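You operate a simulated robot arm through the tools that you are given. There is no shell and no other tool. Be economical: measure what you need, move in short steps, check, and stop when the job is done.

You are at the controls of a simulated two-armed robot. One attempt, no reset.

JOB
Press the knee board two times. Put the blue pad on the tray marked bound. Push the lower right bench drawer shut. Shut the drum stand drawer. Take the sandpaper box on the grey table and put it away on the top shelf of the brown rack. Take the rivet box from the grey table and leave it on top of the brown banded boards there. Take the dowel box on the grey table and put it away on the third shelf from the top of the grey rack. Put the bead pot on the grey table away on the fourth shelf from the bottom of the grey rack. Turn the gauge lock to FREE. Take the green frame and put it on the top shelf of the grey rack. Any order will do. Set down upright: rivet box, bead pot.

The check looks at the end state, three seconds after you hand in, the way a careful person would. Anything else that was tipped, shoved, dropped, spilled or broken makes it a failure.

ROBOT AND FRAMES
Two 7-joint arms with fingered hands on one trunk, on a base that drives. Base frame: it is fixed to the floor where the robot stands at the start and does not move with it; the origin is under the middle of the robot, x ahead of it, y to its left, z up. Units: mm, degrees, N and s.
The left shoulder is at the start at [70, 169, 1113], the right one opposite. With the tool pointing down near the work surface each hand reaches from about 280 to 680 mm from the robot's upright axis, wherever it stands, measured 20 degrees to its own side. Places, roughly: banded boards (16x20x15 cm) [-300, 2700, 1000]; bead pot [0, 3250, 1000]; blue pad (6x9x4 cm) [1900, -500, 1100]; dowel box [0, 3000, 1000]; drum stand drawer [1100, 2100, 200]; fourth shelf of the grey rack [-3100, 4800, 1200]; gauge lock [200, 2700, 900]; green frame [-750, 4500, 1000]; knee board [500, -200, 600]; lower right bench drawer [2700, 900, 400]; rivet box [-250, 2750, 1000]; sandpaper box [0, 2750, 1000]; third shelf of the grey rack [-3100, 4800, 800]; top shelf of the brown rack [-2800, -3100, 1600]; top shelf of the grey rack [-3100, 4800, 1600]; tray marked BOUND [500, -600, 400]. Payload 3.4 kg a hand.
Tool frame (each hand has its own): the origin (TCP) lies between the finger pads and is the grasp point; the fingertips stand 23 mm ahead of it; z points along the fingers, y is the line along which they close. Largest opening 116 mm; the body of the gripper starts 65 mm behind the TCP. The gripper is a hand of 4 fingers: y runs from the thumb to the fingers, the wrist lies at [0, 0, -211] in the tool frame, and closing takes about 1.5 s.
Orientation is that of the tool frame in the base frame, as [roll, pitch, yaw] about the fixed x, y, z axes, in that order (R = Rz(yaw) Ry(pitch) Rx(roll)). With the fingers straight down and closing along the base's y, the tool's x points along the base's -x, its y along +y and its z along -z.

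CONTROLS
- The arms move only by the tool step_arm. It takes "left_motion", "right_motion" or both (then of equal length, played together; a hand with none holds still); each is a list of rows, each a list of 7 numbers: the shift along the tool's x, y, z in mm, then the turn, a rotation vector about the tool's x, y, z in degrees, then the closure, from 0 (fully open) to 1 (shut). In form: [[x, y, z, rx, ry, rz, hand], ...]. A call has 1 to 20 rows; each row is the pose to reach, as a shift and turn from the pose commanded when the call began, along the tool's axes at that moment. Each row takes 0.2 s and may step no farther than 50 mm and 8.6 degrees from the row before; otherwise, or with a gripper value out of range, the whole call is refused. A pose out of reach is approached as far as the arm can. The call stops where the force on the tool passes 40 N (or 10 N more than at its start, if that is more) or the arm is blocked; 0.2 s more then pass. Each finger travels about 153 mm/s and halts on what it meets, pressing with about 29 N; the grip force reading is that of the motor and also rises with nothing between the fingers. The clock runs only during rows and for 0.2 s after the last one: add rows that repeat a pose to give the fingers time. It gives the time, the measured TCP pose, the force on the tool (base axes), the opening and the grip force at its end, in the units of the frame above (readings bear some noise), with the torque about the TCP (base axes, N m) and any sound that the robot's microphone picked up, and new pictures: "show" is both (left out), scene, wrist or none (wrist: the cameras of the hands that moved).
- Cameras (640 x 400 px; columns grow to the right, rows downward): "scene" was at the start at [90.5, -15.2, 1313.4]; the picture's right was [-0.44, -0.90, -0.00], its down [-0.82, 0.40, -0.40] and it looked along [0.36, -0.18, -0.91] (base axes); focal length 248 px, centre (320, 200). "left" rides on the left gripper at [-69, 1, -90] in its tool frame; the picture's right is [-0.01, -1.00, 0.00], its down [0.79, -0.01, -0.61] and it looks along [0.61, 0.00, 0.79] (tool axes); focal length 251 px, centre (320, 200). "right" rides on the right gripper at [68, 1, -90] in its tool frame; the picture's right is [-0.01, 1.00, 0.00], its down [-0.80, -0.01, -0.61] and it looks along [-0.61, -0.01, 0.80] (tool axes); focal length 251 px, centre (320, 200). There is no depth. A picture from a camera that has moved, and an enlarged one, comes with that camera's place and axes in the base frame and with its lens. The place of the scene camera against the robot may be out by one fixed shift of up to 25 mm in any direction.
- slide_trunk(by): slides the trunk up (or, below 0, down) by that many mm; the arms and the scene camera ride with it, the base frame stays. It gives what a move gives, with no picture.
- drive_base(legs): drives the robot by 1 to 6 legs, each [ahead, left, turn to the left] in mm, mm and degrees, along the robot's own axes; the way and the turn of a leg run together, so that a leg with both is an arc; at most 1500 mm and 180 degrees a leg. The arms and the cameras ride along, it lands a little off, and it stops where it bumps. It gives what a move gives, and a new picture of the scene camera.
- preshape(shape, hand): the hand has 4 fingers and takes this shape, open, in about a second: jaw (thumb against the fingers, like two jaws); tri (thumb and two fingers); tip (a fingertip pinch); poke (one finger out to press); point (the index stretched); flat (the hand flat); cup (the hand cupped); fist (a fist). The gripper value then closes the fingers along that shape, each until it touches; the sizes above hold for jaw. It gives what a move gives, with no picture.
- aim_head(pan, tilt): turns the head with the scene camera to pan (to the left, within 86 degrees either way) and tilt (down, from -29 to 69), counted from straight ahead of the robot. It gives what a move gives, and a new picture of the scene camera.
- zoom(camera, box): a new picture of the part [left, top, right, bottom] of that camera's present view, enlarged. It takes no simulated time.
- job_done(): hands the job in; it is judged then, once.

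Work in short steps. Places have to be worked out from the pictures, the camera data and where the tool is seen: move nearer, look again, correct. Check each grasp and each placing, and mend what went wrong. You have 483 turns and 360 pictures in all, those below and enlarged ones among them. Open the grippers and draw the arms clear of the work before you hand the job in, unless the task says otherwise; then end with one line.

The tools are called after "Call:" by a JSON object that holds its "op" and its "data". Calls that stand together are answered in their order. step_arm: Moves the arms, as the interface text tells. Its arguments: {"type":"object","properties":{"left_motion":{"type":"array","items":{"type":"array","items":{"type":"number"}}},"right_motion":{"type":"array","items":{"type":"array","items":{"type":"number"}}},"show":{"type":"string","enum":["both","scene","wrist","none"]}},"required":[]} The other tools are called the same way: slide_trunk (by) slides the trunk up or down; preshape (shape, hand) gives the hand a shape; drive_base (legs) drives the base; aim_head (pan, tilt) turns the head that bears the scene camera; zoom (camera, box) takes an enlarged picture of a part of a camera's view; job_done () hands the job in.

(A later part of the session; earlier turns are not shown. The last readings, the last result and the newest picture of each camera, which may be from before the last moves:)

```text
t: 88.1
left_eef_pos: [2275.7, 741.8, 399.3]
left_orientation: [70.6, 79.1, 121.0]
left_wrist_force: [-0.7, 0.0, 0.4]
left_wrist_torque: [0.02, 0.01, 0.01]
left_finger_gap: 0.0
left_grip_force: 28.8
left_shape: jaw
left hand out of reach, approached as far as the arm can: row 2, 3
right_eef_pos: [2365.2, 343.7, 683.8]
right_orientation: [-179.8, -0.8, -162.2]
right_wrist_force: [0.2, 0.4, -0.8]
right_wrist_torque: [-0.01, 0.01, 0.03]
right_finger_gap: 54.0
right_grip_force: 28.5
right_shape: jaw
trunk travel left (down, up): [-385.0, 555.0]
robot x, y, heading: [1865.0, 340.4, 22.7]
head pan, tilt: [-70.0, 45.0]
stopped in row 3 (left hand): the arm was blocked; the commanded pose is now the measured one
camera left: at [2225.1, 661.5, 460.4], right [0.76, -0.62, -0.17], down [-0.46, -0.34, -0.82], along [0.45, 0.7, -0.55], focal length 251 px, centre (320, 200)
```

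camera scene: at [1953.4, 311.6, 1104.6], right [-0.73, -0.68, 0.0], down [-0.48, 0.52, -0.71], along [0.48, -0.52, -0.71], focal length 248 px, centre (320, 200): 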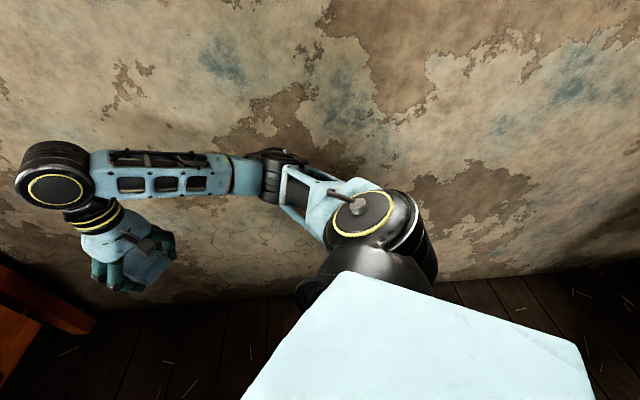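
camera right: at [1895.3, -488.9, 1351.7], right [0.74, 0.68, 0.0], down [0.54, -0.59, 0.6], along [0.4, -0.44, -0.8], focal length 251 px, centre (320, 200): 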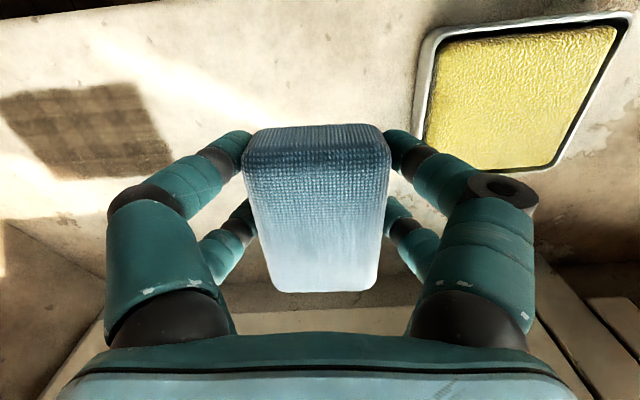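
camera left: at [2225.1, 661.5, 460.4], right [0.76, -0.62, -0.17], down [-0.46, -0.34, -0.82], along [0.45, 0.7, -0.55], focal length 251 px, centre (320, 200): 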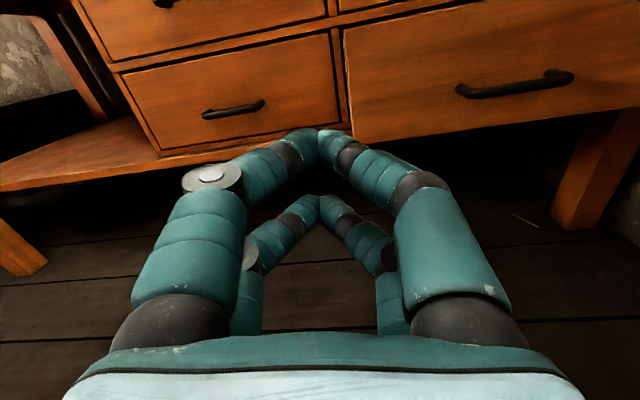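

Reach limits there; a push heading of about 33° is fine too. I'll return the tool to that heading at the position in front of the drawer.

Call:
{"op": "step_arm", "data": {"left_motion": [[-9, -27, -13, 5.7, 0.8, -3.4, 1], [-19, -55, -27, 11.5, 1.5, -6.9, 1], [-28, -82, -40, 17.2, 2.3, -10.3, 1]], "show": "wrist"}}

Call:
{"op": "aim_head", "data": {"pan": 20, "tilt": 45}}

```text
t: 88.9
left_eef_pos: [2312.1, 671.8, 409.6]
left_orientation: [76.3, 87.8, 109.9]
left_wrist_force: [0.1, 0.1, 0.7]
left_wrist_torque: [0.01, -0.02, 0.03]
left_finger_gap: 0.1
left_grip_force: 29.0
left_shape: jaw
right_eef_pos: [2366.0, 343.9, 685.8]
right_orientation: [-179.9, -0.8, -162.2]
right_wrist_force: [0.6, 0.3, -0.2]
right_wrist_torque: [0.03, -0.01, -0.03]
right_finger_gap: 54.0
right_grip_force: 28.6
right_shape: jaw
trunk travel left (down, up): [-385.0, 555.0]
robot x, y, heading: [1862.4, 345.1, 22.6]
head pan, tilt: [-70.0, 45.0]
camera left: at [2238.5, 620.0, 476.9], right [0.55, -0.83, -0.03], down [-0.51, -0.32, -0.8], along [0.66, 0.46, -0.6], focal length 251 px, centre (320, 200)
```

left: 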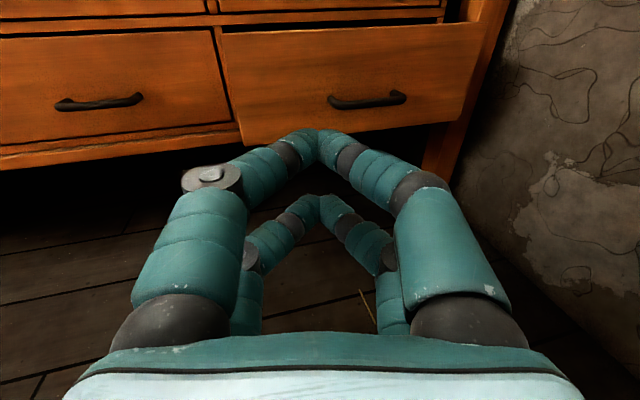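

```text
t: 90.6
left_eef_pos: [2309.3, 669.2, 404.7]
left_orientation: [91.0, 87.8, 124.5]
left_wrist_force: [0.5, -1.0, 0.0]
left_wrist_torque: [0.0, 0.02, -0.03]
left_finger_gap: 0.2
left_grip_force: 29.2
left_shape: jaw
right_eef_pos: [2365.8, 343.0, 685.3]
right_orientation: [-179.8, -0.9, -162.2]
right_wrist_force: [-0.3, 0.4, -0.3]
right_wrist_torque: [-0.01, -0.01, 0.0]
right_finger_gap: 54.3
right_grip_force: 29.3
right_shape: jaw
trunk travel left (down, up): [-385.0, 555.0]
robot x, y, heading: [1865.1, 342.9, 22.7]
head pan, tilt: [20.0, 45.0]
camera scene: at [1958.0, 426.8, 1104.6], right [0.68, -0.74, 0.0], down [-0.52, -0.48, -0.71], along [0.52, 0.48, -0.71], focal length 248 px, centre (320, 200)
```

scene: 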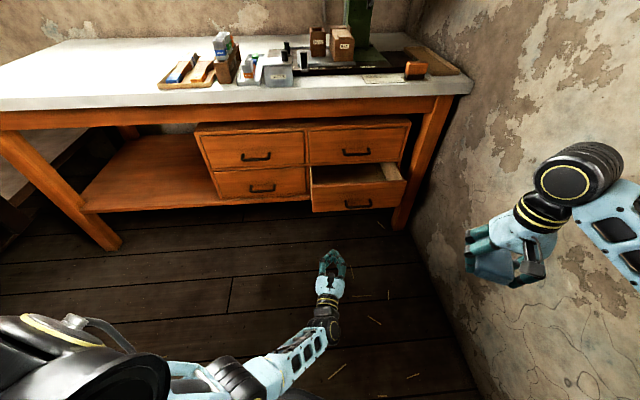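

The hand is about 250 short of the drawer front and 115 left of its centre, clear of the handle. I'll drive 225 along the drawer's axis.

Call:
{"op": "drive_base", "data": {"legs": [[203, 96, 0]]}}

Call:
{"op": "zoom", "data": {"camera": "left", "box": [0, 0, 640, 400]}}

```text
t: 92.3
left_eef_pos: [2459.5, 837.7, 404.6]
left_orientation: [93.9, 87.7, 127.3]
left_wrist_force: [-0.9, 0.4, -0.5]
left_wrist_torque: [0.0, 0.01, -0.02]
left_finger_gap: 0.0
left_grip_force: 28.7
left_shape: jaw
right_eef_pos: [2517.6, 513.4, 685.1]
right_orientation: [-179.8, -0.9, -162.0]
right_wrist_force: [-0.2, 0.3, -0.8]
right_wrist_torque: [-0.01, 0.02, -0.02]
right_finger_gap: 54.4
right_grip_force: 28.9
right_shape: jaw
trunk travel left (down, up): [-385.0, 555.0]
robot x, y, heading: [2018.3, 509.4, 22.8]
head pan, tilt: [20.0, 45.0]
camera scene: at [2109.6, 595.7, 1104.5], right [0.68, -0.73, 0.0], down [-0.52, -0.48, -0.71], along [0.52, 0.48, -0.71], focal length 248 px, centre (320, 200)
```

scene: 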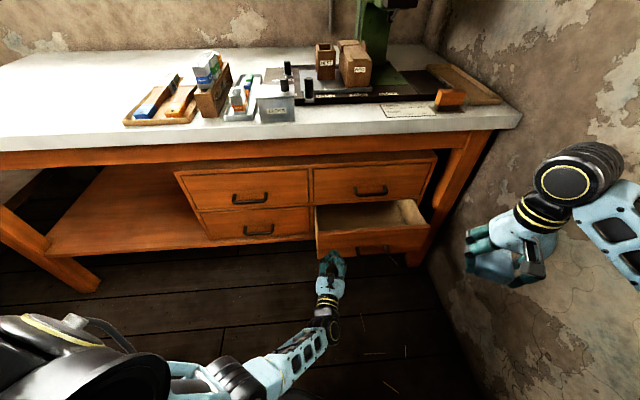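

```text
1.00 times, centred on (320, 200) of left (not enlarged: the box is as wide or as high as the picture)
camera zoom: at [2385.7, 785.7, 472.3], right [0.55, -0.83, -0.03], down [-0.52, -0.32, -0.79], along [0.65, 0.45, -0.61], focal length 251 px, centre (320, 200)
```

zoom: 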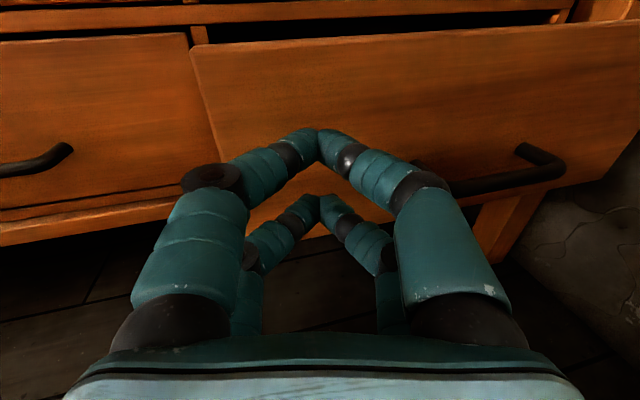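

The fingertips are about to touch the drawer front, left of the handle. I'll push along the drawer axis with the arm.

Call:
{"op": "step_arm", "data": {"left_motion": [[0, 4, 15, 0, 0, 0, 1], [0, 8, 30, 0, 0, 0, 1], [0, 12, 45, 0, 0, 0, 1], [0, 15, 58, 0, 0, 0, 1], [0, 18, 70, 0, 0, 0, 1], [0, 21, 82, 0, 0, 0, 1], [0, 24, 94, 0, 0, 0, 1], [0, 27, 106, 0, 0, 0, 1], [0, 30, 118, 0, 0, 0, 1], [0, 33, 130, 0, 0, 0, 1], [0, 36, 142, 0, 0, 0, 1], [0, 39, 154, 0, 0, 0, 1]]}}

```text
t: 94.9
left_eef_pos: [2550.5, 954.7, 455.8]
left_orientation: [93.6, 87.8, 127.0]
left_wrist_force: [0.1, 0.6, 1.5]
left_wrist_torque: [-0.02, 0.04, 0.0]
left_finger_gap: 0.0
left_grip_force: 28.7
left_shape: jaw
left hand out of reach, approached as far as the arm can: row 5, 6, 7, 8, 9, 10, 11, 12
right_eef_pos: [2516.3, 512.2, 684.9]
right_orientation: [-179.9, -0.8, -162.0]
right_wrist_force: [-0.2, 0.5, -0.6]
right_wrist_torque: [-0.02, 0.01, 0.0]
right_finger_gap: 54.0
right_grip_force: 28.2
right_shape: jaw
trunk travel left (down, up): [-385.0, 555.0]
robot x, y, heading: [2015.8, 505.5, 22.7]
head pan, tilt: [20.0, 45.0]
camera scene: at [2109.7, 595.3, 1104.5], right [0.68, -0.73, 0.0], down [-0.52, -0.48, -0.71], along [0.52, 0.48, -0.71], focal length 248 px, centre (320, 200)
camera left: at [2477.3, 902.8, 523.6], right [0.55, -0.83, -0.03], down [-0.52, -0.32, -0.79], along [0.65, 0.45, -0.61], focal length 251 px, centre (320, 200)
```

scene: 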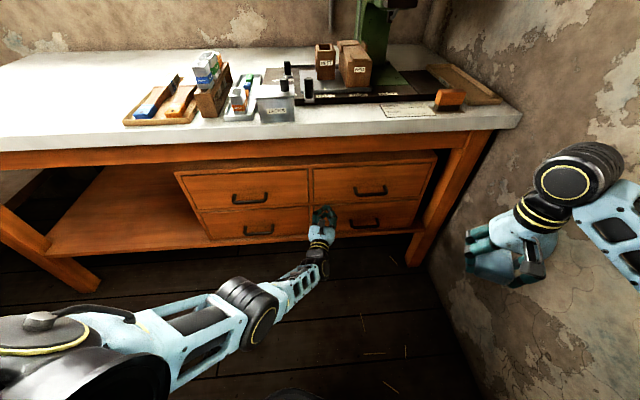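
left: 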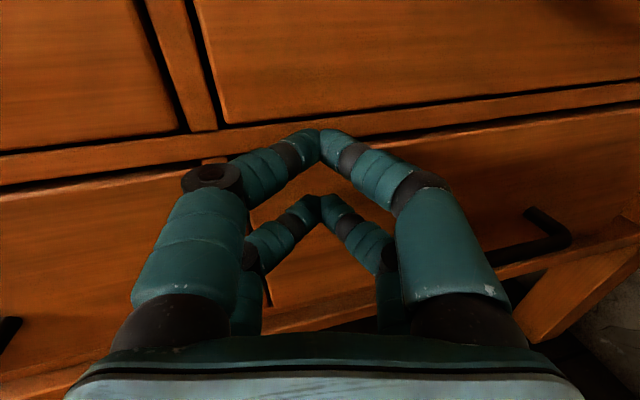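

The drawer looks nearly shut. I'll zoom to compare it with its neighbours.

Call:
{"op": "zoom", "data": {"camera": "scene", "box": [170, 140, 460, 270]}}

```text
2.21 times, centred on (315, 205) of scene
camera zoom: at [2109.7, 595.3, 1104.5], right [0.68, -0.73, 0.0], down [-0.52, -0.48, -0.71], along [0.52, 0.48, -0.71], focal length 547 px, centre (331, 189)
```

zoom: 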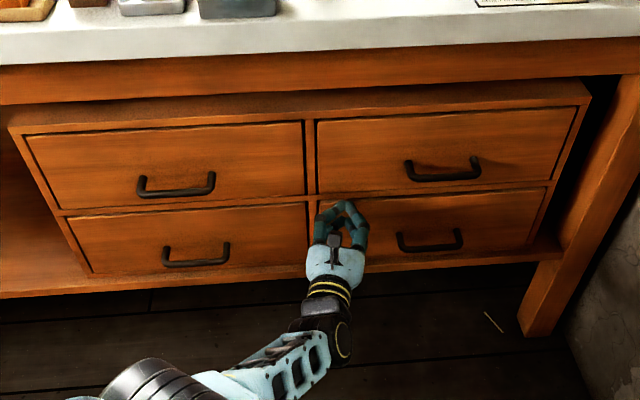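

It looks about flush. I'll back the hand off and check again from the same view.

Call:
{"op": "step_arm", "data": {"left_motion": [[0, 0, -30, 0, 0, 0, 1], [0, 0, -70, 0, 0, 0, 1], [20, 0, -110, 0, 0, 0, 1], [40, 0, -140, 0, 0, 0, 1]], "show": "none"}}

Call:
{"op": "zoom", "data": {"camera": "scene", "box": [170, 140, 460, 270]}}

Call:
{"op": "zoom", "data": {"camera": "left", "box": [0, 0, 640, 400]}}

```text
t: 95.9
left_eef_pos: [2429.7, 878.2, 414.4]
left_orientation: [91.8, 87.8, 125.3]
left_wrist_force: [-0.3, -1.0, -0.5]
left_wrist_torque: [0.01, 0.01, 0.01]
left_finger_gap: 0.0
left_grip_force: 29.2
left_shape: jaw
right_eef_pos: [2517.3, 512.8, 684.9]
right_orientation: [-179.9, -0.8, -162.1]
right_wrist_force: [0.4, -0.9, -0.4]
right_wrist_torque: [0.0, 0.02, 0.03]
right_finger_gap: 54.1
right_grip_force: 28.6
right_shape: jaw
trunk travel left (down, up): [-385.0, 555.0]
robot x, y, heading: [2016.7, 511.4, 22.9]
head pan, tilt: [20.0, 45.0]
```

```text
2.21 times, centred on (315, 205) of scene
camera zoom: at [2109.0, 595.2, 1104.7], right [0.68, -0.73, 0.0], down [-0.52, -0.48, -0.71], along [0.52, 0.48, -0.71], focal length 547 px, centre (331, 189)
```

zoom: 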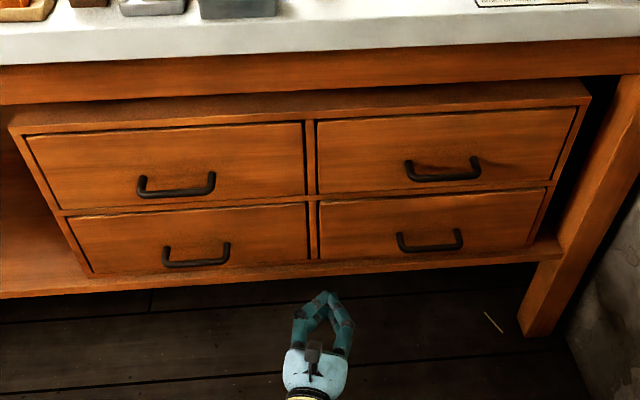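

```text
1.00 times, centred on (320, 200) of left (not enlarged: the box is as wide or as high as the picture)
camera zoom: at [2356.4, 827.2, 482.1], right [0.55, -0.83, -0.03], down [-0.52, -0.32, -0.79], along [0.65, 0.45, -0.61], focal length 251 px, centre (320, 200)
```

zoom: 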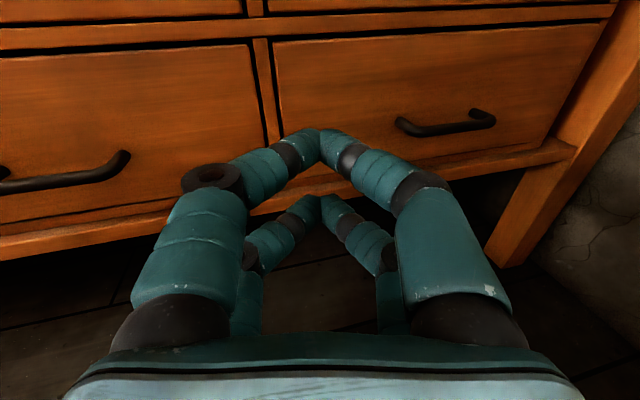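

It looks flush, but the last push ended on reach rather than force. To be sure, I'll move 60 closer and press until it resists.

Call:
{"op": "drive_base", "data": {"legs": [[72, 5, 0]]}}

Call:
{"op": "step_arm", "data": {"left_motion": [[0, -4, 30, 0, 0, 0, 1], [0, -8, 50, 0, 0, 0, 1], [0, -8, 62, 0, 0, 0, 1], [0, -8, 74, 0, 0, 0, 1], [0, -8, 86, 0, 0, 0, 1], [0, -8, 98, 0, 0, 0, 1], [0, -8, 110, 0, 0, 0, 1]], "show": "scene"}}

```text
t: 96.9
left_eef_pos: [2496.0, 911.8, 413.1]
left_orientation: [94.4, 87.8, 127.9]
left_wrist_force: [0.2, 0.3, 0.8]
left_wrist_torque: [0.02, -0.01, 0.0]
left_finger_gap: 0.3
left_grip_force: 29.1
left_shape: jaw
right_eef_pos: [2582.2, 545.5, 684.4]
right_orientation: [-179.9, -0.7, -162.2]
right_wrist_force: [-0.6, 0.1, -1.4]
right_wrist_torque: [-0.01, 0.01, -0.01]
right_finger_gap: 54.3
right_grip_force: 29.0
right_shape: jaw
trunk travel left (down, up): [-385.0, 555.0]
robot x, y, heading: [2081.4, 539.4, 22.9]
head pan, tilt: [20.0, 45.0]
camera scene: at [2175.5, 628.6, 1104.5], right [0.68, -0.73, 0.0], down [-0.52, -0.48, -0.71], along [0.52, 0.48, -0.71], focal length 248 px, centre (320, 200)
```

scene: 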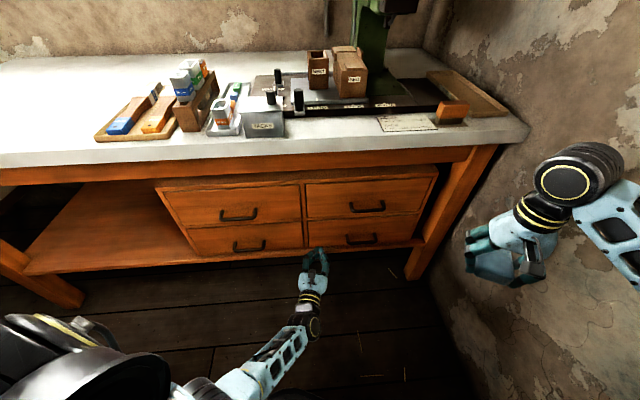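

```text
t: 98.3
left_eef_pos: [2572.0, 952.9, 412.3]
left_orientation: [112.4, 87.5, 145.8]
left_wrist_force: [-8.8, -9.4, 3.0]
left_wrist_torque: [0.17, -0.2, -0.06]
left_finger_gap: 0.0
left_grip_force: 29.0
left_shape: jaw
left hand out of reach, approached as far as the arm can: row 6, 7
right_eef_pos: [2580.2, 544.1, 685.5]
right_orientation: [-179.9, -0.5, -162.1]
right_wrist_force: [-0.3, 0.1, -0.8]
right_wrist_torque: [0.01, 0.01, 0.03]
right_finger_gap: 54.0
right_grip_force: 29.2
right_shape: jaw
trunk travel left (down, up): [-385.0, 555.0]
robot x, y, heading: [2078.8, 540.5, 22.7]
head pan, tilt: [20.0, 45.0]
stopped in row 7 (left hand): the force on the tool passed its limit at 52 N (the readings are from after the stop); the commanded pose is now the measured one
camera scene: at [2172.8, 626.6, 1104.9], right [0.68, -0.73, 0.0], down [-0.52, -0.48, -0.71], along [0.52, 0.48, -0.71], focal length 248 px, centre (320, 200)
```

scene: 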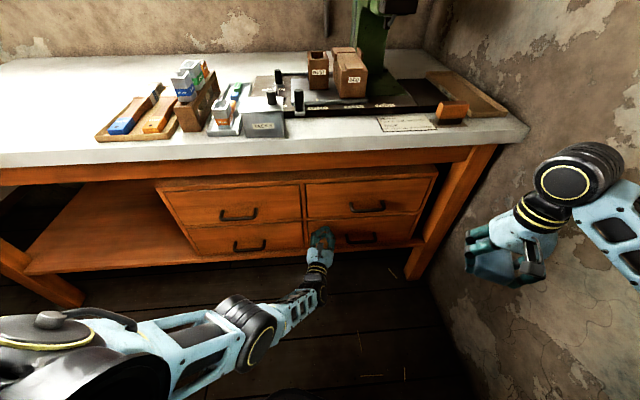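

Pressed to 52 N: the drawer is shut. I'll retract the hand and reverse along the room axis.

Call:
{"op": "step_arm", "data": {"left_motion": [[0, 0, -40, 0, 0, 0, 1], [0, 0, -80, 0, 0, 0, 1], [0, 0, -120, 0, 0, 0, 0.5]], "show": "none"}}

Call:
{"op": "drive_base", "data": {"legs": [[-540, -200, 0]]}}

```text
t: 99.1
left_eef_pos: [2473.2, 888.4, 414.6]
left_orientation: [112.8, 87.5, 146.1]
left_wrist_force: [0.3, -0.5, -0.1]
left_wrist_torque: [0.02, 0.03, 0.01]
left_finger_gap: 55.4
left_grip_force: 0.1
left_shape: jaw
right_eef_pos: [2581.7, 544.1, 685.5]
right_orientation: [-179.9, -0.7, -162.2]
right_wrist_force: [0.4, 0.2, -0.1]
right_wrist_torque: [0.0, 0.0, 0.01]
right_finger_gap: 54.0
right_grip_force: 28.5
right_shape: jaw
trunk travel left (down, up): [-385.0, 555.0]
robot x, y, heading: [2081.2, 541.7, 22.6]
head pan, tilt: [20.0, 45.0]
```

```text
t: 102.4
left_eef_pos: [2046.1, 495.2, 414.3]
left_orientation: [113.0, 87.5, 145.5]
left_wrist_force: [0.3, 0.9, -0.3]
left_wrist_torque: [-0.02, 0.02, -0.02]
left_finger_gap: 57.5
left_grip_force: 0.0
left_shape: jaw
right_eef_pos: [2149.7, 148.5, 684.9]
right_orientation: [-179.9, -0.8, -162.9]
right_wrist_force: [0.1, -0.4, -0.1]
right_wrist_torque: [0.0, 0.0, 0.03]
right_finger_gap: 54.2
right_grip_force: 29.1
right_shape: jaw
trunk travel left (down, up): [-385.0, 555.0]
robot x, y, heading: [1649.0, 149.3, 22.0]
head pan, tilt: [20.0, 45.0]
camera scene: at [1743.3, 236.9, 1104.7], right [0.67, -0.74, 0.0], down [-0.53, -0.47, -0.71], along [0.53, 0.47, -0.71], focal length 248 px, centre (320, 200)
```

scene: 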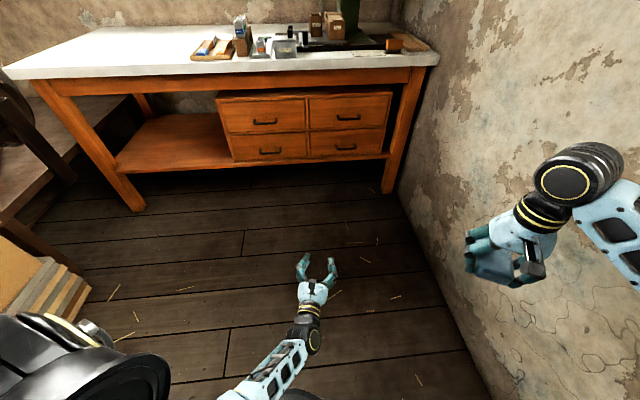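

The drawer is flush. Now back to the first bench with the pad: turn to face it, reverse past the boxes, then sidestep right.

Call:
{"op": "drive_base", "data": {"legs": [[0, 0, -63]]}}

Call:
{"op": "drive_base", "data": {"legs": [[-1350, -200, 0]]}}

Call:
{"op": "aim_head", "data": {"pan": -30, "tilt": 35}}

```text
t: 105.6
left_eef_pos: [2131.2, -53.9, 414.4]
left_orientation: [113.3, 87.4, 81.9]
left_wrist_force: [0.1, -0.4, -0.3]
left_wrist_torque: [-0.02, -0.02, 0.0]
left_finger_gap: 57.1
left_grip_force: 0.1
left_shape: jaw
right_eef_pos: [1865.1, -298.4, 684.9]
right_orientation: [-179.9, -0.8, 133.3]
right_wrist_force: [0.0, -0.5, -0.5]
right_wrist_torque: [0.01, 0.02, -0.02]
right_finger_gap: 53.9
right_grip_force: 29.0
right_shape: jaw
trunk travel left (down, up): [-385.0, 555.0]
robot x, y, heading: [1649.5, 153.4, -42.0]
head pan, tilt: [20.0, 45.0]
camera scene: at [1749.3, 100.1, 1104.6], right [-0.37, -0.93, 0.0], down [-0.66, 0.26, -0.71], along [0.66, -0.26, -0.71], focal length 248 px, centre (320, 200)
```

scene: 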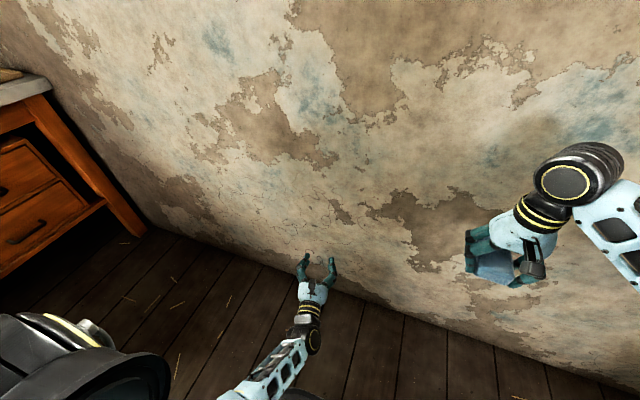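

```text
t: 112.4
left_eef_pos: [993.7, 698.5, 414.1]
left_orientation: [113.2, 87.5, 82.0]
left_wrist_force: [0.0, 0.0, -0.2]
left_wrist_torque: [-0.01, 0.0, 0.01]
left_finger_gap: 57.4
left_grip_force: 0.0
left_shape: jaw
right_eef_pos: [729.8, 453.4, 684.8]
right_orientation: [-179.9, -0.7, 133.4]
right_wrist_force: [-0.5, 0.3, 0.1]
right_wrist_torque: [0.03, 0.04, 0.0]
right_finger_gap: 53.9
right_grip_force: 29.0
right_shape: jaw
trunk travel left (down, up): [-385.0, 555.0]
robot x, y, heading: [511.7, 908.2, -41.8]
head pan, tilt: [20.0, 45.0]
camera scene: at [611.9, 851.7, 1104.7], right [-0.37, -0.93, 0.0], down [-0.66, 0.26, -0.71], along [0.66, -0.26, -0.71], focal length 248 px, centre (320, 200)
```

scene: 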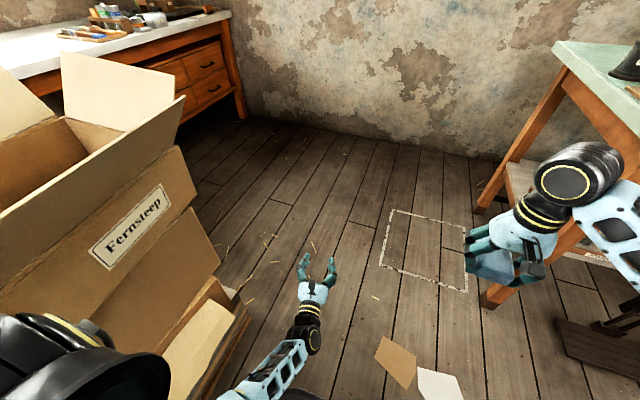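

```text
t: 113.6
left_eef_pos: [993.9, 699.4, 414.4]
left_orientation: [113.5, 87.5, 82.3]
left_wrist_force: [0.1, -0.3, -0.2]
left_wrist_torque: [0.0, 0.01, 0.01]
left_finger_gap: 56.9
left_grip_force: 0.0
left_shape: jaw
right_eef_pos: [731.0, 453.8, 684.5]
right_orientation: [-179.9, -0.8, 133.5]
right_wrist_force: [0.3, 0.1, -2.0]
right_wrist_torque: [0.01, 0.02, 0.02]
right_finger_gap: 54.0
right_grip_force: 28.8
right_shape: jaw
trunk travel left (down, up): [-385.0, 555.0]
robot x, y, heading: [514.7, 902.2, -41.7]
head pan, tilt: [-30.0, 35.0]
camera scene: at [564.2, 798.1, 1119.4], right [-0.95, -0.31, 0.0], down [-0.18, 0.54, -0.82], along [0.26, -0.78, -0.57], focal length 248 px, centre (320, 200)
```

scene: 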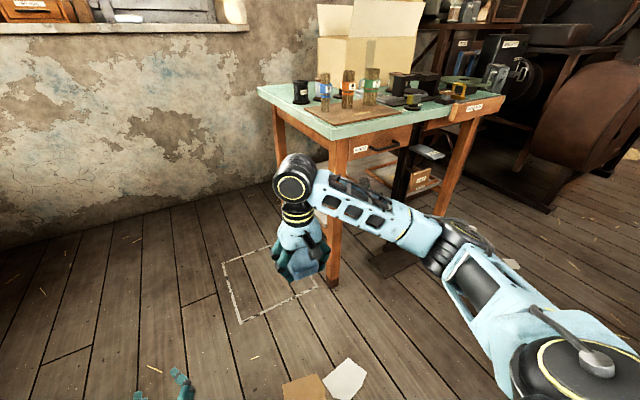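

The bench is ahead on the right. I'll sidestep right 960 with the hands staying in front of the bench edge, then look.

Call:
{"op": "drive_base", "data": {"legs": [[0, -960, 0.7]]}}

Call:
{"op": "aim_head", "data": {"pan": -12, "tilt": 40}}

```text
t: 118.7
left_eef_pos: [349.5, -26.6, 412.8]
left_orientation: [113.2, 87.5, 82.6]
left_wrist_force: [-0.2, -0.2, -0.3]
left_wrist_torque: [-0.01, 0.05, 0.02]
left_finger_gap: 57.3
left_grip_force: 0.0
left_shape: jaw
right_eef_pos: [87.3, -276.1, 685.3]
right_orientation: [-180.0, -0.9, 133.9]
right_wrist_force: [-0.2, -0.4, -0.3]
right_wrist_torque: [0.01, 0.0, -0.01]
right_finger_gap: 54.0
right_grip_force: 28.8
right_shape: jaw
trunk travel left (down, up): [-385.0, 555.0]
robot x, y, heading: [-135.5, 171.2, -41.3]
head pan, tilt: [-30.0, 35.0]
camera scene: at [-80.7, 67.2, 1119.4], right [-0.95, -0.32, 0.0], down [-0.18, 0.54, -0.82], along [0.26, -0.78, -0.57], focal length 248 px, centre (320, 200)
```

scene: 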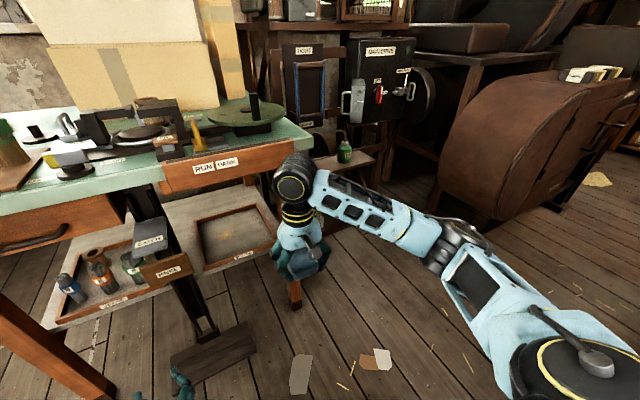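

```text
t: 119.5
left_eef_pos: [349.8, -26.5, 414.5]
left_orientation: [113.3, 87.5, 82.6]
left_wrist_force: [-0.2, 0.5, -0.7]
left_wrist_torque: [-0.05, 0.01, -0.04]
left_finger_gap: 57.3
left_grip_force: 0.1
left_shape: jaw
right_eef_pos: [88.7, -275.8, 684.2]
right_orientation: [-179.8, -0.8, 133.9]
right_wrist_force: [-0.2, -0.7, -1.6]
right_wrist_torque: [0.01, 0.01, 0.01]
right_finger_gap: 54.0
right_grip_force: 28.6
right_shape: jaw
trunk travel left (down, up): [-385.0, 555.0]
robot x, y, heading: [-135.2, 171.9, -41.0]
head pan, tilt: [-12.0, 40.0]
camera scene: at [-58.1, 82.6, 1111.9], right [-0.8, -0.6, 0.0], down [-0.38, 0.51, -0.77], along [0.46, -0.61, -0.64], focal length 248 px, centre (320, 200)
```

scene: 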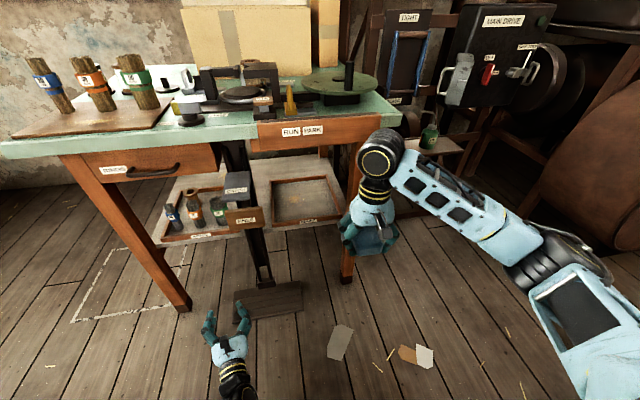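

Tray centre triangulates to (476,-541,430), under the bench between the knee column and the right leg. I'll lift the left hand back out of the way, shift left 100 and lower the trunk.

Call:
{"op": "step_arm", "data": {"left_motion": [[-40, 0, 0, 0, 0, 0, 0.5], [-80, 0, 0, 0, 0, 0, 0.5], [-120, 0, -20, 0, 0, 0, 0.5], [-160, 0, -40, 0, 0, 0, 0.5], [-200, 20, -60, 0, 0, 0, 0.5], [-240, 40, -80, 0, 0, 0, 0.5], [-280, 60, -80, 0, 0, 0, 0.5], [-320, 60, -80, 0, 0, 0, 0.5]], "show": "none"}}

Call:
{"op": "drive_base", "data": {"legs": [[0, 100, 0]]}}

Call:
{"op": "slide_trunk", "data": {"by": -180}}

```text
t: 120.5
left_eef_pos: [328.7, -2.0, 565.3]
left_orientation: [83.3, 78.4, 47.4]
left_wrist_force: [-0.1, -0.2, 0.1]
left_wrist_torque: [-0.01, -0.01, -0.01]
left_finger_gap: 57.6
left_grip_force: 0.1
left_shape: jaw
right_eef_pos: [88.4, -275.4, 685.2]
right_orientation: [-179.9, -0.8, 134.0]
right_wrist_force: [-0.3, -0.5, -1.0]
right_wrist_torque: [-0.01, 0.03, 0.01]
right_finger_gap: 54.3
right_grip_force: 29.6
right_shape: jaw
trunk travel left (down, up): [-385.0, 555.0]
robot x, y, heading: [-135.8, 173.5, -41.2]
head pan, tilt: [-12.0, 40.0]
stopped in row 5 (left hand): the arm was blocked; the commanded pose is now the measured one
```

```text
t: 121.7
left_eef_pos: [395.0, 72.8, 566.0]
left_orientation: [83.3, 78.4, 47.2]
left_wrist_force: [0.0, -0.3, 0.8]
left_wrist_torque: [0.02, 0.03, -0.01]
left_finger_gap: 57.6
left_grip_force: 0.2
left_shape: jaw
right_eef_pos: [155.2, -200.3, 686.0]
right_orientation: [-179.9, -0.8, 133.9]
right_wrist_force: [0.2, 0.1, -0.3]
right_wrist_torque: [-0.03, -0.01, 0.02]
right_finger_gap: 54.1
right_grip_force: 29.2
right_shape: jaw
trunk travel left (down, up): [-385.0, 555.0]
robot x, y, heading: [-70.2, 250.7, -41.2]
head pan, tilt: [-12.0, 40.0]
camera scene: at [8.3, 158.6, 1111.9], right [-0.8, -0.6, 0.0], down [-0.39, 0.51, -0.77], along [0.46, -0.61, -0.64], focal length 248 px, centre (320, 200)
```

scene: 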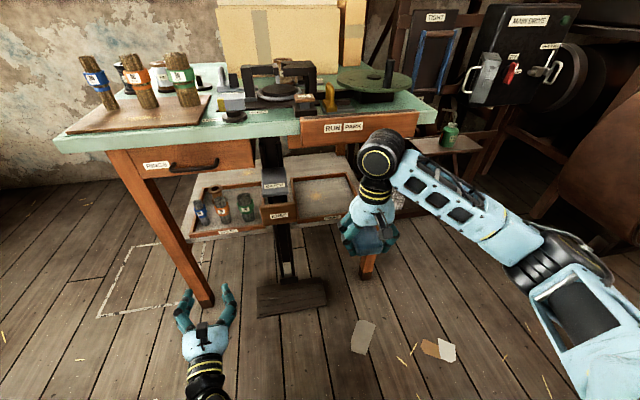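

```text
t: 123.7
left_eef_pos: [394.0, 72.8, 385.7]
left_orientation: [83.2, 78.4, 47.2]
left_wrist_force: [0.6, -0.4, 0.2]
left_wrist_torque: [0.01, 0.03, 0.02]
left_finger_gap: 57.9
left_grip_force: 0.0
left_shape: jaw
right_eef_pos: [154.5, -200.6, 504.4]
right_orientation: [-179.8, -0.8, 133.8]
right_wrist_force: [-0.9, 0.5, -0.3]
right_wrist_torque: [-0.04, 0.0, 0.02]
right_finger_gap: 53.7
right_grip_force: 29.4
right_shape: jaw
trunk travel left (down, up): [-205.0, 735.0]
robot x, y, heading: [-69.6, 248.3, -41.0]
head pan, tilt: [-12.0, 40.0]
```

Now I'll extend the right hand forward to about 650 with a 30° forward tilt, which should straighten the arm.

Call:
{"op": "step_arm", "data": {"right_motion": [[-38, 0, 2, 0, -6, 0, 1], [-76, 0, 4, 0, -12, 0, 1], [-114, 0, 6, 0, -18, 0, 1], [-152, 0, 8, 0, -24, 0, 1], [-187, 0, 10, 0, -30, 0, 1]], "show": "scene"}}

```text
t: 124.9
left_eef_pos: [394.1, 72.1, 385.9]
left_orientation: [83.1, 78.4, 47.3]
left_wrist_force: [0.6, -0.8, 0.3]
left_wrist_torque: [-0.02, 0.01, -0.01]
left_finger_gap: 57.7
left_grip_force: 0.0
left_shape: jaw
right_eef_pos: [287.1, -334.9, 493.7]
right_orientation: [-179.9, 29.3, 134.0]
right_wrist_force: [0.3, -0.3, -0.9]
right_wrist_torque: [-0.02, -0.01, 0.02]
right_finger_gap: 53.9
right_grip_force: 28.5
right_shape: jaw
trunk travel left (down, up): [-205.0, 735.0]
robot x, y, heading: [-72.1, 249.0, -41.2]
head pan, tilt: [-12.0, 40.0]
camera scene: at [7.7, 157.8, 931.9], right [-0.8, -0.6, 0.0], down [-0.39, 0.51, -0.77], along [0.46, -0.61, -0.64], focal length 248 px, centre (320, 200)
```

scene: 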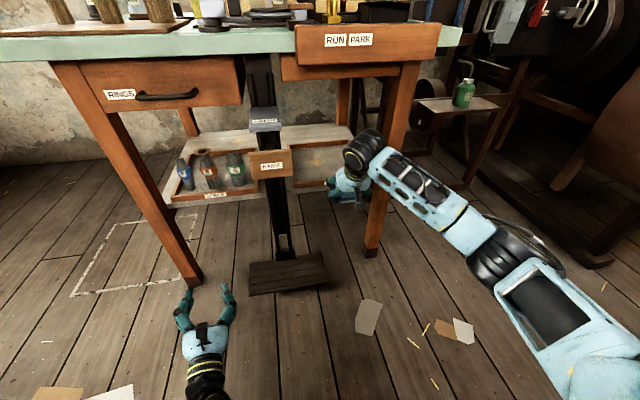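

The forearm will clear the right leg by about 50 mm. I'll raise the hand 40, drive 235 ahead and check.

Call:
{"op": "step_arm", "data": {"right_motion": [[-10, 0, -17, 0, 0, 0, 1], [-20, 0, -35, 0, 0, 0, 1]], "show": "none"}}

Call:
{"op": "drive_base", "data": {"legs": [[140, 0, 0]]}}

Call:
{"op": "zoom", "data": {"camera": "right", "box": [0, 0, 640, 400]}}

```text
t: 125.5
left_eef_pos: [393.7, 72.9, 386.4]
left_orientation: [83.3, 78.5, 47.2]
left_wrist_force: [-0.5, 0.5, 0.0]
left_wrist_torque: [0.01, 0.0, 0.0]
left_finger_gap: 57.7
left_grip_force: 0.2
left_shape: jaw
right_eef_pos: [284.9, -335.4, 534.3]
right_orientation: [-179.8, 29.1, 134.0]
right_wrist_force: [-0.3, 0.5, -0.3]
right_wrist_torque: [0.05, 0.0, -0.02]
right_finger_gap: 53.9
right_grip_force: 29.1
right_shape: jaw
trunk travel left (down, up): [-205.0, 735.0]
robot x, y, heading: [-67.5, 248.7, -41.4]
head pan, tilt: [-12.0, 40.0]
```

```text
t: 126.8
left_eef_pos: [499.7, -23.0, 385.8]
left_orientation: [83.3, 78.4, 47.2]
left_wrist_force: [0.0, 0.4, -0.3]
left_wrist_torque: [0.02, 0.0, 0.0]
left_finger_gap: 57.7
left_grip_force: 0.0
left_shape: jaw
right_eef_pos: [389.1, -429.9, 532.0]
right_orientation: [-179.9, 29.3, 133.7]
right_wrist_force: [-0.8, -0.8, -0.7]
right_wrist_torque: [0.02, 0.02, 0.01]
right_finger_gap: 54.2
right_grip_force: 28.8
right_shape: jaw
trunk travel left (down, up): [-205.0, 735.0]
robot x, y, heading: [39.4, 157.3, -41.3]
head pan, tilt: [-12.0, 40.0]
camera scene: at [114.0, 64.2, 931.8], right [-0.8, -0.6, 0.0], down [-0.38, 0.52, -0.77], along [0.46, -0.61, -0.64], focal length 248 px, centre (320, 200)
```

scene: 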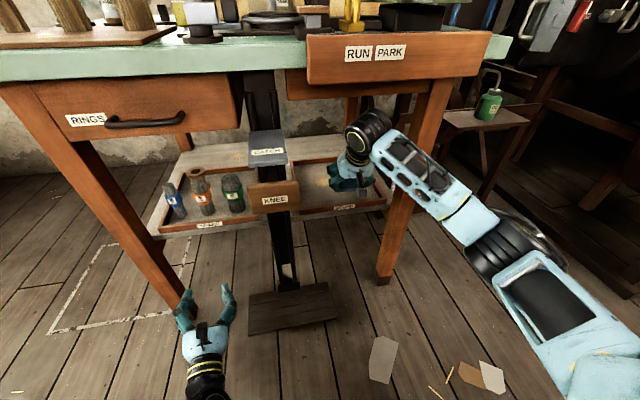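

```text
1.00 times, centred on (320, 200) of right (not enlarged: the box is as wide or as high as the picture)
camera zoom: at [319.3, -354.1, 577.7], right [0.73, 0.69, 0.0], down [0.27, -0.29, 0.92], along [0.63, -0.67, -0.4], focal length 251 px, centre (320, 200)
```

zoom: 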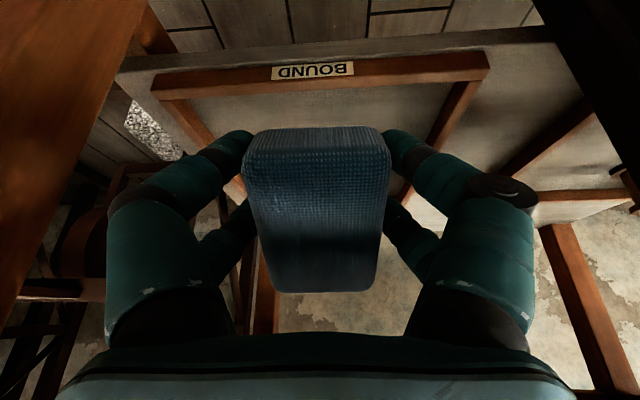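

The tray is centred laterally on the hand and its front rim is right below. I'll drive 70 further in.

Call:
{"op": "drive_base", "data": {"legs": [[70, 0, 0]]}}

Call:
{"op": "zoom", "data": {"camera": "right", "box": [0, 0, 640, 400]}}

```text
t: 127.8
left_eef_pos: [553.2, -68.6, 386.0]
left_orientation: [83.2, 78.3, 47.2]
left_wrist_force: [-0.4, -0.2, -0.1]
left_wrist_torque: [0.04, 0.0, 0.0]
left_finger_gap: 57.9
left_grip_force: 0.1
left_shape: jaw
right_eef_pos: [443.3, -475.7, 532.3]
right_orientation: [-179.9, 29.2, 133.9]
right_wrist_force: [0.0, 0.1, -1.3]
right_wrist_torque: [0.0, 0.04, 0.02]
right_finger_gap: 54.0
right_grip_force: 29.1
right_shape: jaw
trunk travel left (down, up): [-205.0, 735.0]
robot x, y, heading: [92.5, 109.6, -41.5]
head pan, tilt: [-12.0, 40.0]
camera scene: at [167.0, 17.7, 931.8], right [-0.8, -0.6, 0.0], down [-0.38, 0.52, -0.77], along [0.46, -0.61, -0.64], focal length 248 px, centre (320, 200)
```

scene: 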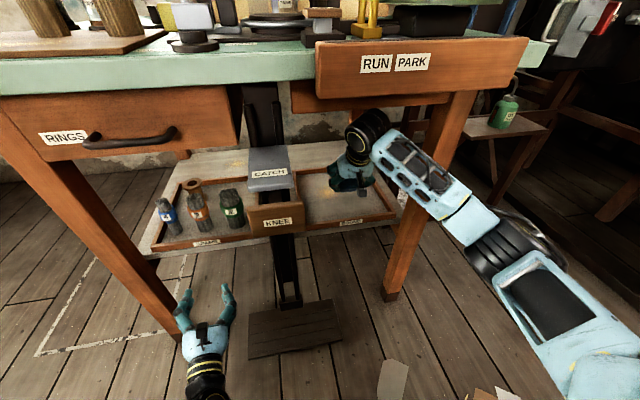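

```text
1.00 times, centred on (320, 200) of right (not enlarged: the box is as wide or as high as the picture)
camera zoom: at [372.4, -400.4, 577.7], right [0.73, 0.69, 0.0], down [0.27, -0.29, 0.92], along [0.63, -0.67, -0.4], focal length 251 px, centre (320, 200)
```

zoom: 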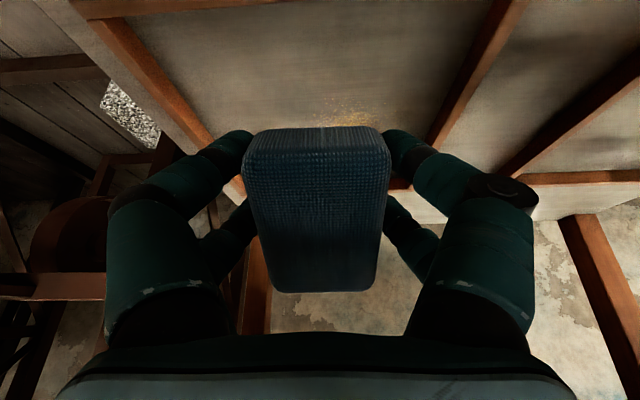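

The pad is now well inside the tray front, and the left hand is near the bench leg, so I'll stop driving. I'll lower the pad with the arm and flatten the tilt by 20°.

Call:
{"op": "step_arm", "data": {"right_motion": [[-1, 0, 18, 0, 4, 0, 1], [-2, 0, 36, 0, 8, 0, 1], [5, 0, 49, 0, 12, 0, 1], [10, 0, 58, 0, 16, 0, 1], [15, 0, 66, 0, 20, 0, 1]]}}

```text
t: 129.0
left_eef_pos: [552.7, -68.9, 385.7]
left_orientation: [83.2, 78.3, 47.1]
left_wrist_force: [-1.0, -0.5, -0.5]
left_wrist_torque: [0.01, 0.01, -0.01]
left_finger_gap: 57.7
left_grip_force: 0.1
left_shape: jaw
right_eef_pos: [455.7, -489.7, 467.6]
right_orientation: [-179.9, 9.1, 133.9]
right_wrist_force: [0.1, -0.3, -1.2]
right_wrist_torque: [0.0, -0.02, 0.02]
right_finger_gap: 54.1
right_grip_force: 28.7
right_shape: jaw
trunk travel left (down, up): [-205.0, 735.0]
robot x, y, heading: [91.5, 106.0, -41.3]
head pan, tilt: [-12.0, 40.0]
camera scene: at [166.9, 17.9, 931.9], right [-0.8, -0.6, 0.0], down [-0.38, 0.52, -0.77], along [0.46, -0.61, -0.64], focal length 248 px, centre (320, 200)
camera right: at [400.7, -430.5, 545.2], right [0.73, 0.69, 0.0], down [0.47, -0.5, 0.73], along [0.5, -0.53, -0.69], focal length 251 px, centre (320, 200)
```

scene: 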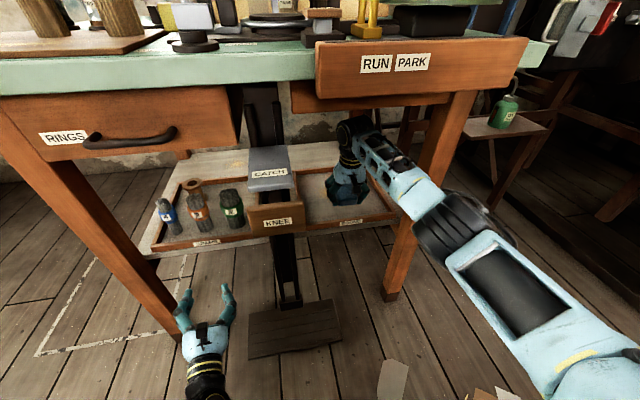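
right: 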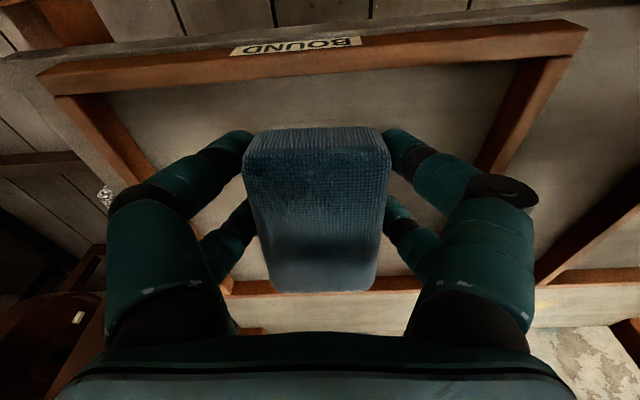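

The pad is over the tray and inside its rims. I'll lower it in small steps until it touches.

Call:
{"op": "step_arm", "data": {"right_motion": [[0, 0, 8, 0, 0, 0, 1], [0, 0, 16, 0, 0, 0, 1], [0, 0, 24, 0, 0, 0, 1], [0, 0, 31, 0, 0, 0, 1], [0, 0, 38, 0, 0, 0, 1], [0, 0, 45, 0, 0, 0, 1], [0, 0, 52, 0, 0, 0, 1], [0, 0, 59, 0, 0, 0, 1]], "show": "wrist"}}

```text
t: 130.8
left_eef_pos: [553.3, -68.4, 385.4]
left_orientation: [83.2, 78.3, 47.2]
left_wrist_force: [0.0, -0.6, 0.1]
left_wrist_torque: [0.03, -0.03, -0.02]
left_finger_gap: 57.6
left_grip_force: 0.0
left_shape: jaw
right_eef_pos: [461.0, -497.7, 409.1]
right_orientation: [-180.0, 9.3, 133.9]
right_wrist_force: [-0.2, -0.4, -0.7]
right_wrist_torque: [0.03, 0.03, 0.0]
right_finger_gap: 53.6
right_grip_force: 29.5
right_shape: jaw
trunk travel left (down, up): [-205.0, 735.0]
robot x, y, heading: [86.7, 109.0, -41.3]
head pan, tilt: [-12.0, 40.0]
camera right: at [406.3, -436.5, 487.1], right [0.73, 0.69, 0.0], down [0.47, -0.5, 0.73], along [0.5, -0.53, -0.69], focal length 251 px, centre (320, 200)
```

right: 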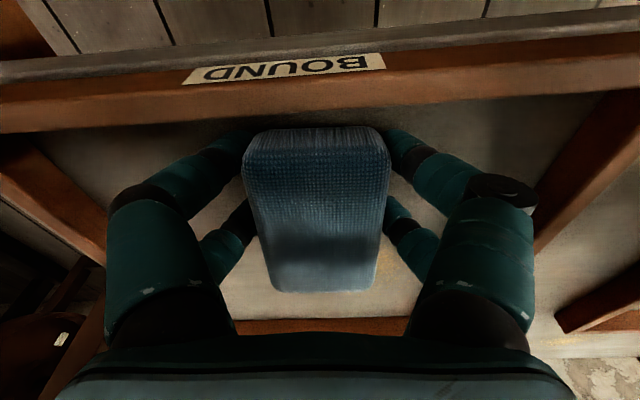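

No contact yet, so the tray floor is lower. I'll continue down while levelling the last 9°.

Call:
{"op": "step_arm", "data": {"right_motion": [[0, 0, 8, 0, 3, 0, 1], [-1, 0, 16, 0, 6, 0, 1], [-3, 0, 23, 0, 9, 0, 1], [-4, 0, 29, 0, 9, 0, 1], [-5, 0, 35, 0, 9, 0, 1], [-6, 0, 41, 0, 9, 0, 1], [-7, 0, 47, 0, 9, 0, 1], [-8, 0, 53, 0, 9, 0, 1], [-9, 0, 59, 0, 9, 0, 1]], "show": "both"}}

```text
t: 131.4
left_eef_pos: [553.2, -67.9, 385.8]
left_orientation: [83.0, 78.3, 47.1]
left_wrist_force: [-0.6, -0.1, -0.1]
left_wrist_torque: [0.02, 0.01, 0.0]
left_finger_gap: 58.0
left_grip_force: 0.0
left_shape: jaw
right_eef_pos: [454.5, -490.4, 406.3]
right_orientation: [-180.0, 6.3, 134.2]
right_wrist_force: [6.5, -9.1, 6.7]
right_wrist_torque: [-0.18, 0.19, 0.42]
right_finger_gap: 53.9
right_grip_force: 29.3
right_shape: jaw
right hand out of reach, approached as far as the arm can: row 1, 2
trunk travel left (down, up): [-205.0, 735.0]
robot x, y, heading: [89.6, 110.3, -41.1]
head pan, tilt: [-12.0, 40.0]
stopped in row 2 (right hand): the force on the tool passed its limit at 47 N (the readings are from after the stop); the commanded pose is now the measured one
camera scene: at [167.2, 17.9, 931.9], right [-0.8, -0.6, 0.0], down [-0.39, 0.51, -0.77], along [0.46, -0.61, -0.64], focal length 248 px, centre (320, 200)
camera right: at [400.9, -433.1, 487.9], right [0.72, 0.69, 0.0], down [0.5, -0.52, 0.69], along [0.48, -0.5, -0.72], focal length 251 px, centre (320, 200)
```

scene: 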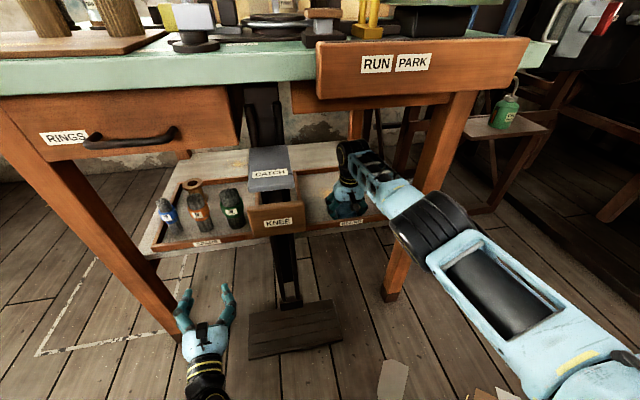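
right: 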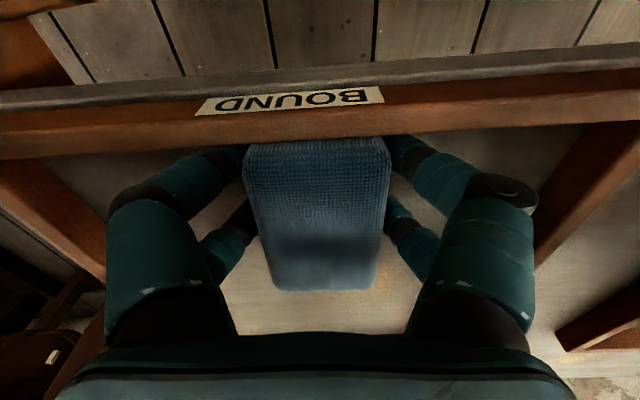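

The pad's rear edge touched the front rim while the arm ran out of reach. I'll lift slightly, drive 45 further in, then lower with the trunk.

Call:
{"op": "step_arm", "data": {"right_motion": [[0, 0, -15, 0, 0, 0, 1], [0, 0, -30, 0, 0, 0, 1]], "show": "none"}}

Call:
{"op": "drive_base", "data": {"legs": [[45, 0, 0]]}}

Call:
{"op": "zoom", "data": {"camera": "right", "box": [0, 0, 640, 400]}}

```text
t: 132.0
left_eef_pos: [553.7, -68.6, 386.3]
left_orientation: [83.1, 78.3, 47.1]
left_wrist_force: [0.3, 0.2, 0.3]
left_wrist_torque: [-0.01, 0.0, 0.01]
left_finger_gap: 57.7
left_grip_force: 0.1
left_shape: jaw
right_eef_pos: [450.2, -485.8, 434.6]
right_orientation: [-180.0, 5.8, 134.2]
right_wrist_force: [0.0, -0.1, -0.8]
right_wrist_torque: [0.01, 0.03, -0.01]
right_finger_gap: 54.0
right_grip_force: 29.3
right_shape: jaw
trunk travel left (down, up): [-205.0, 735.0]
robot x, y, heading: [92.0, 106.5, -41.0]
head pan, tilt: [-12.0, 40.0]
```

```text
t: 132.9
left_eef_pos: [587.6, -98.3, 386.5]
left_orientation: [83.3, 78.3, 47.4]
left_wrist_force: [-0.9, 1.0, 0.0]
left_wrist_torque: [0.01, 0.03, 0.01]
left_finger_gap: 57.8
left_grip_force: 0.2
left_shape: jaw
right_eef_pos: [484.3, -515.9, 434.7]
right_orientation: [-179.9, 6.0, 134.0]
right_wrist_force: [0.1, 0.5, -0.6]
right_wrist_torque: [0.0, 0.01, 0.01]
right_finger_gap: 53.7
right_grip_force: 29.5
right_shape: jaw
trunk travel left (down, up): [-205.0, 735.0]
robot x, y, heading: [125.1, 78.7, -40.9]
head pan, tilt: [-12.0, 40.0]
camera scene: at [201.3, -12.1, 931.8], right [-0.8, -0.6, 0.0], down [-0.39, 0.52, -0.77], along [0.46, -0.61, -0.64], focal length 248 px, centre (320, 200)
```

scene: 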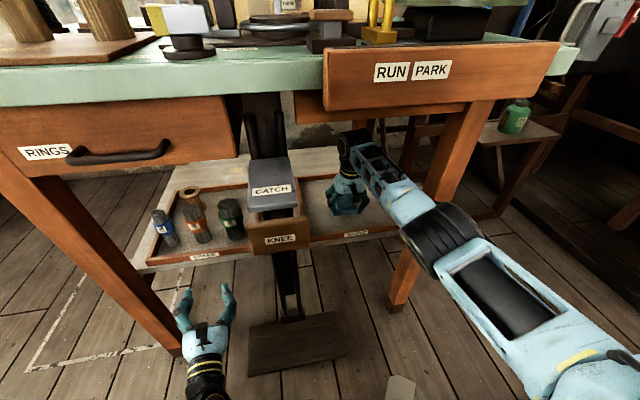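

```text
1.00 times, centred on (320, 200) of right (not enlarged: the box is as wide or as high as the picture)
camera zoom: at [431.9, -459.7, 516.5], right [0.72, 0.69, 0.0], down [0.5, -0.53, 0.69], along [0.47, -0.5, -0.73], focal length 251 px, centre (320, 200)
```

zoom: 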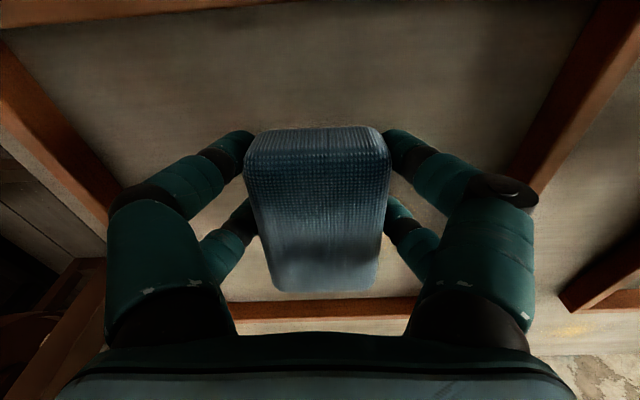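

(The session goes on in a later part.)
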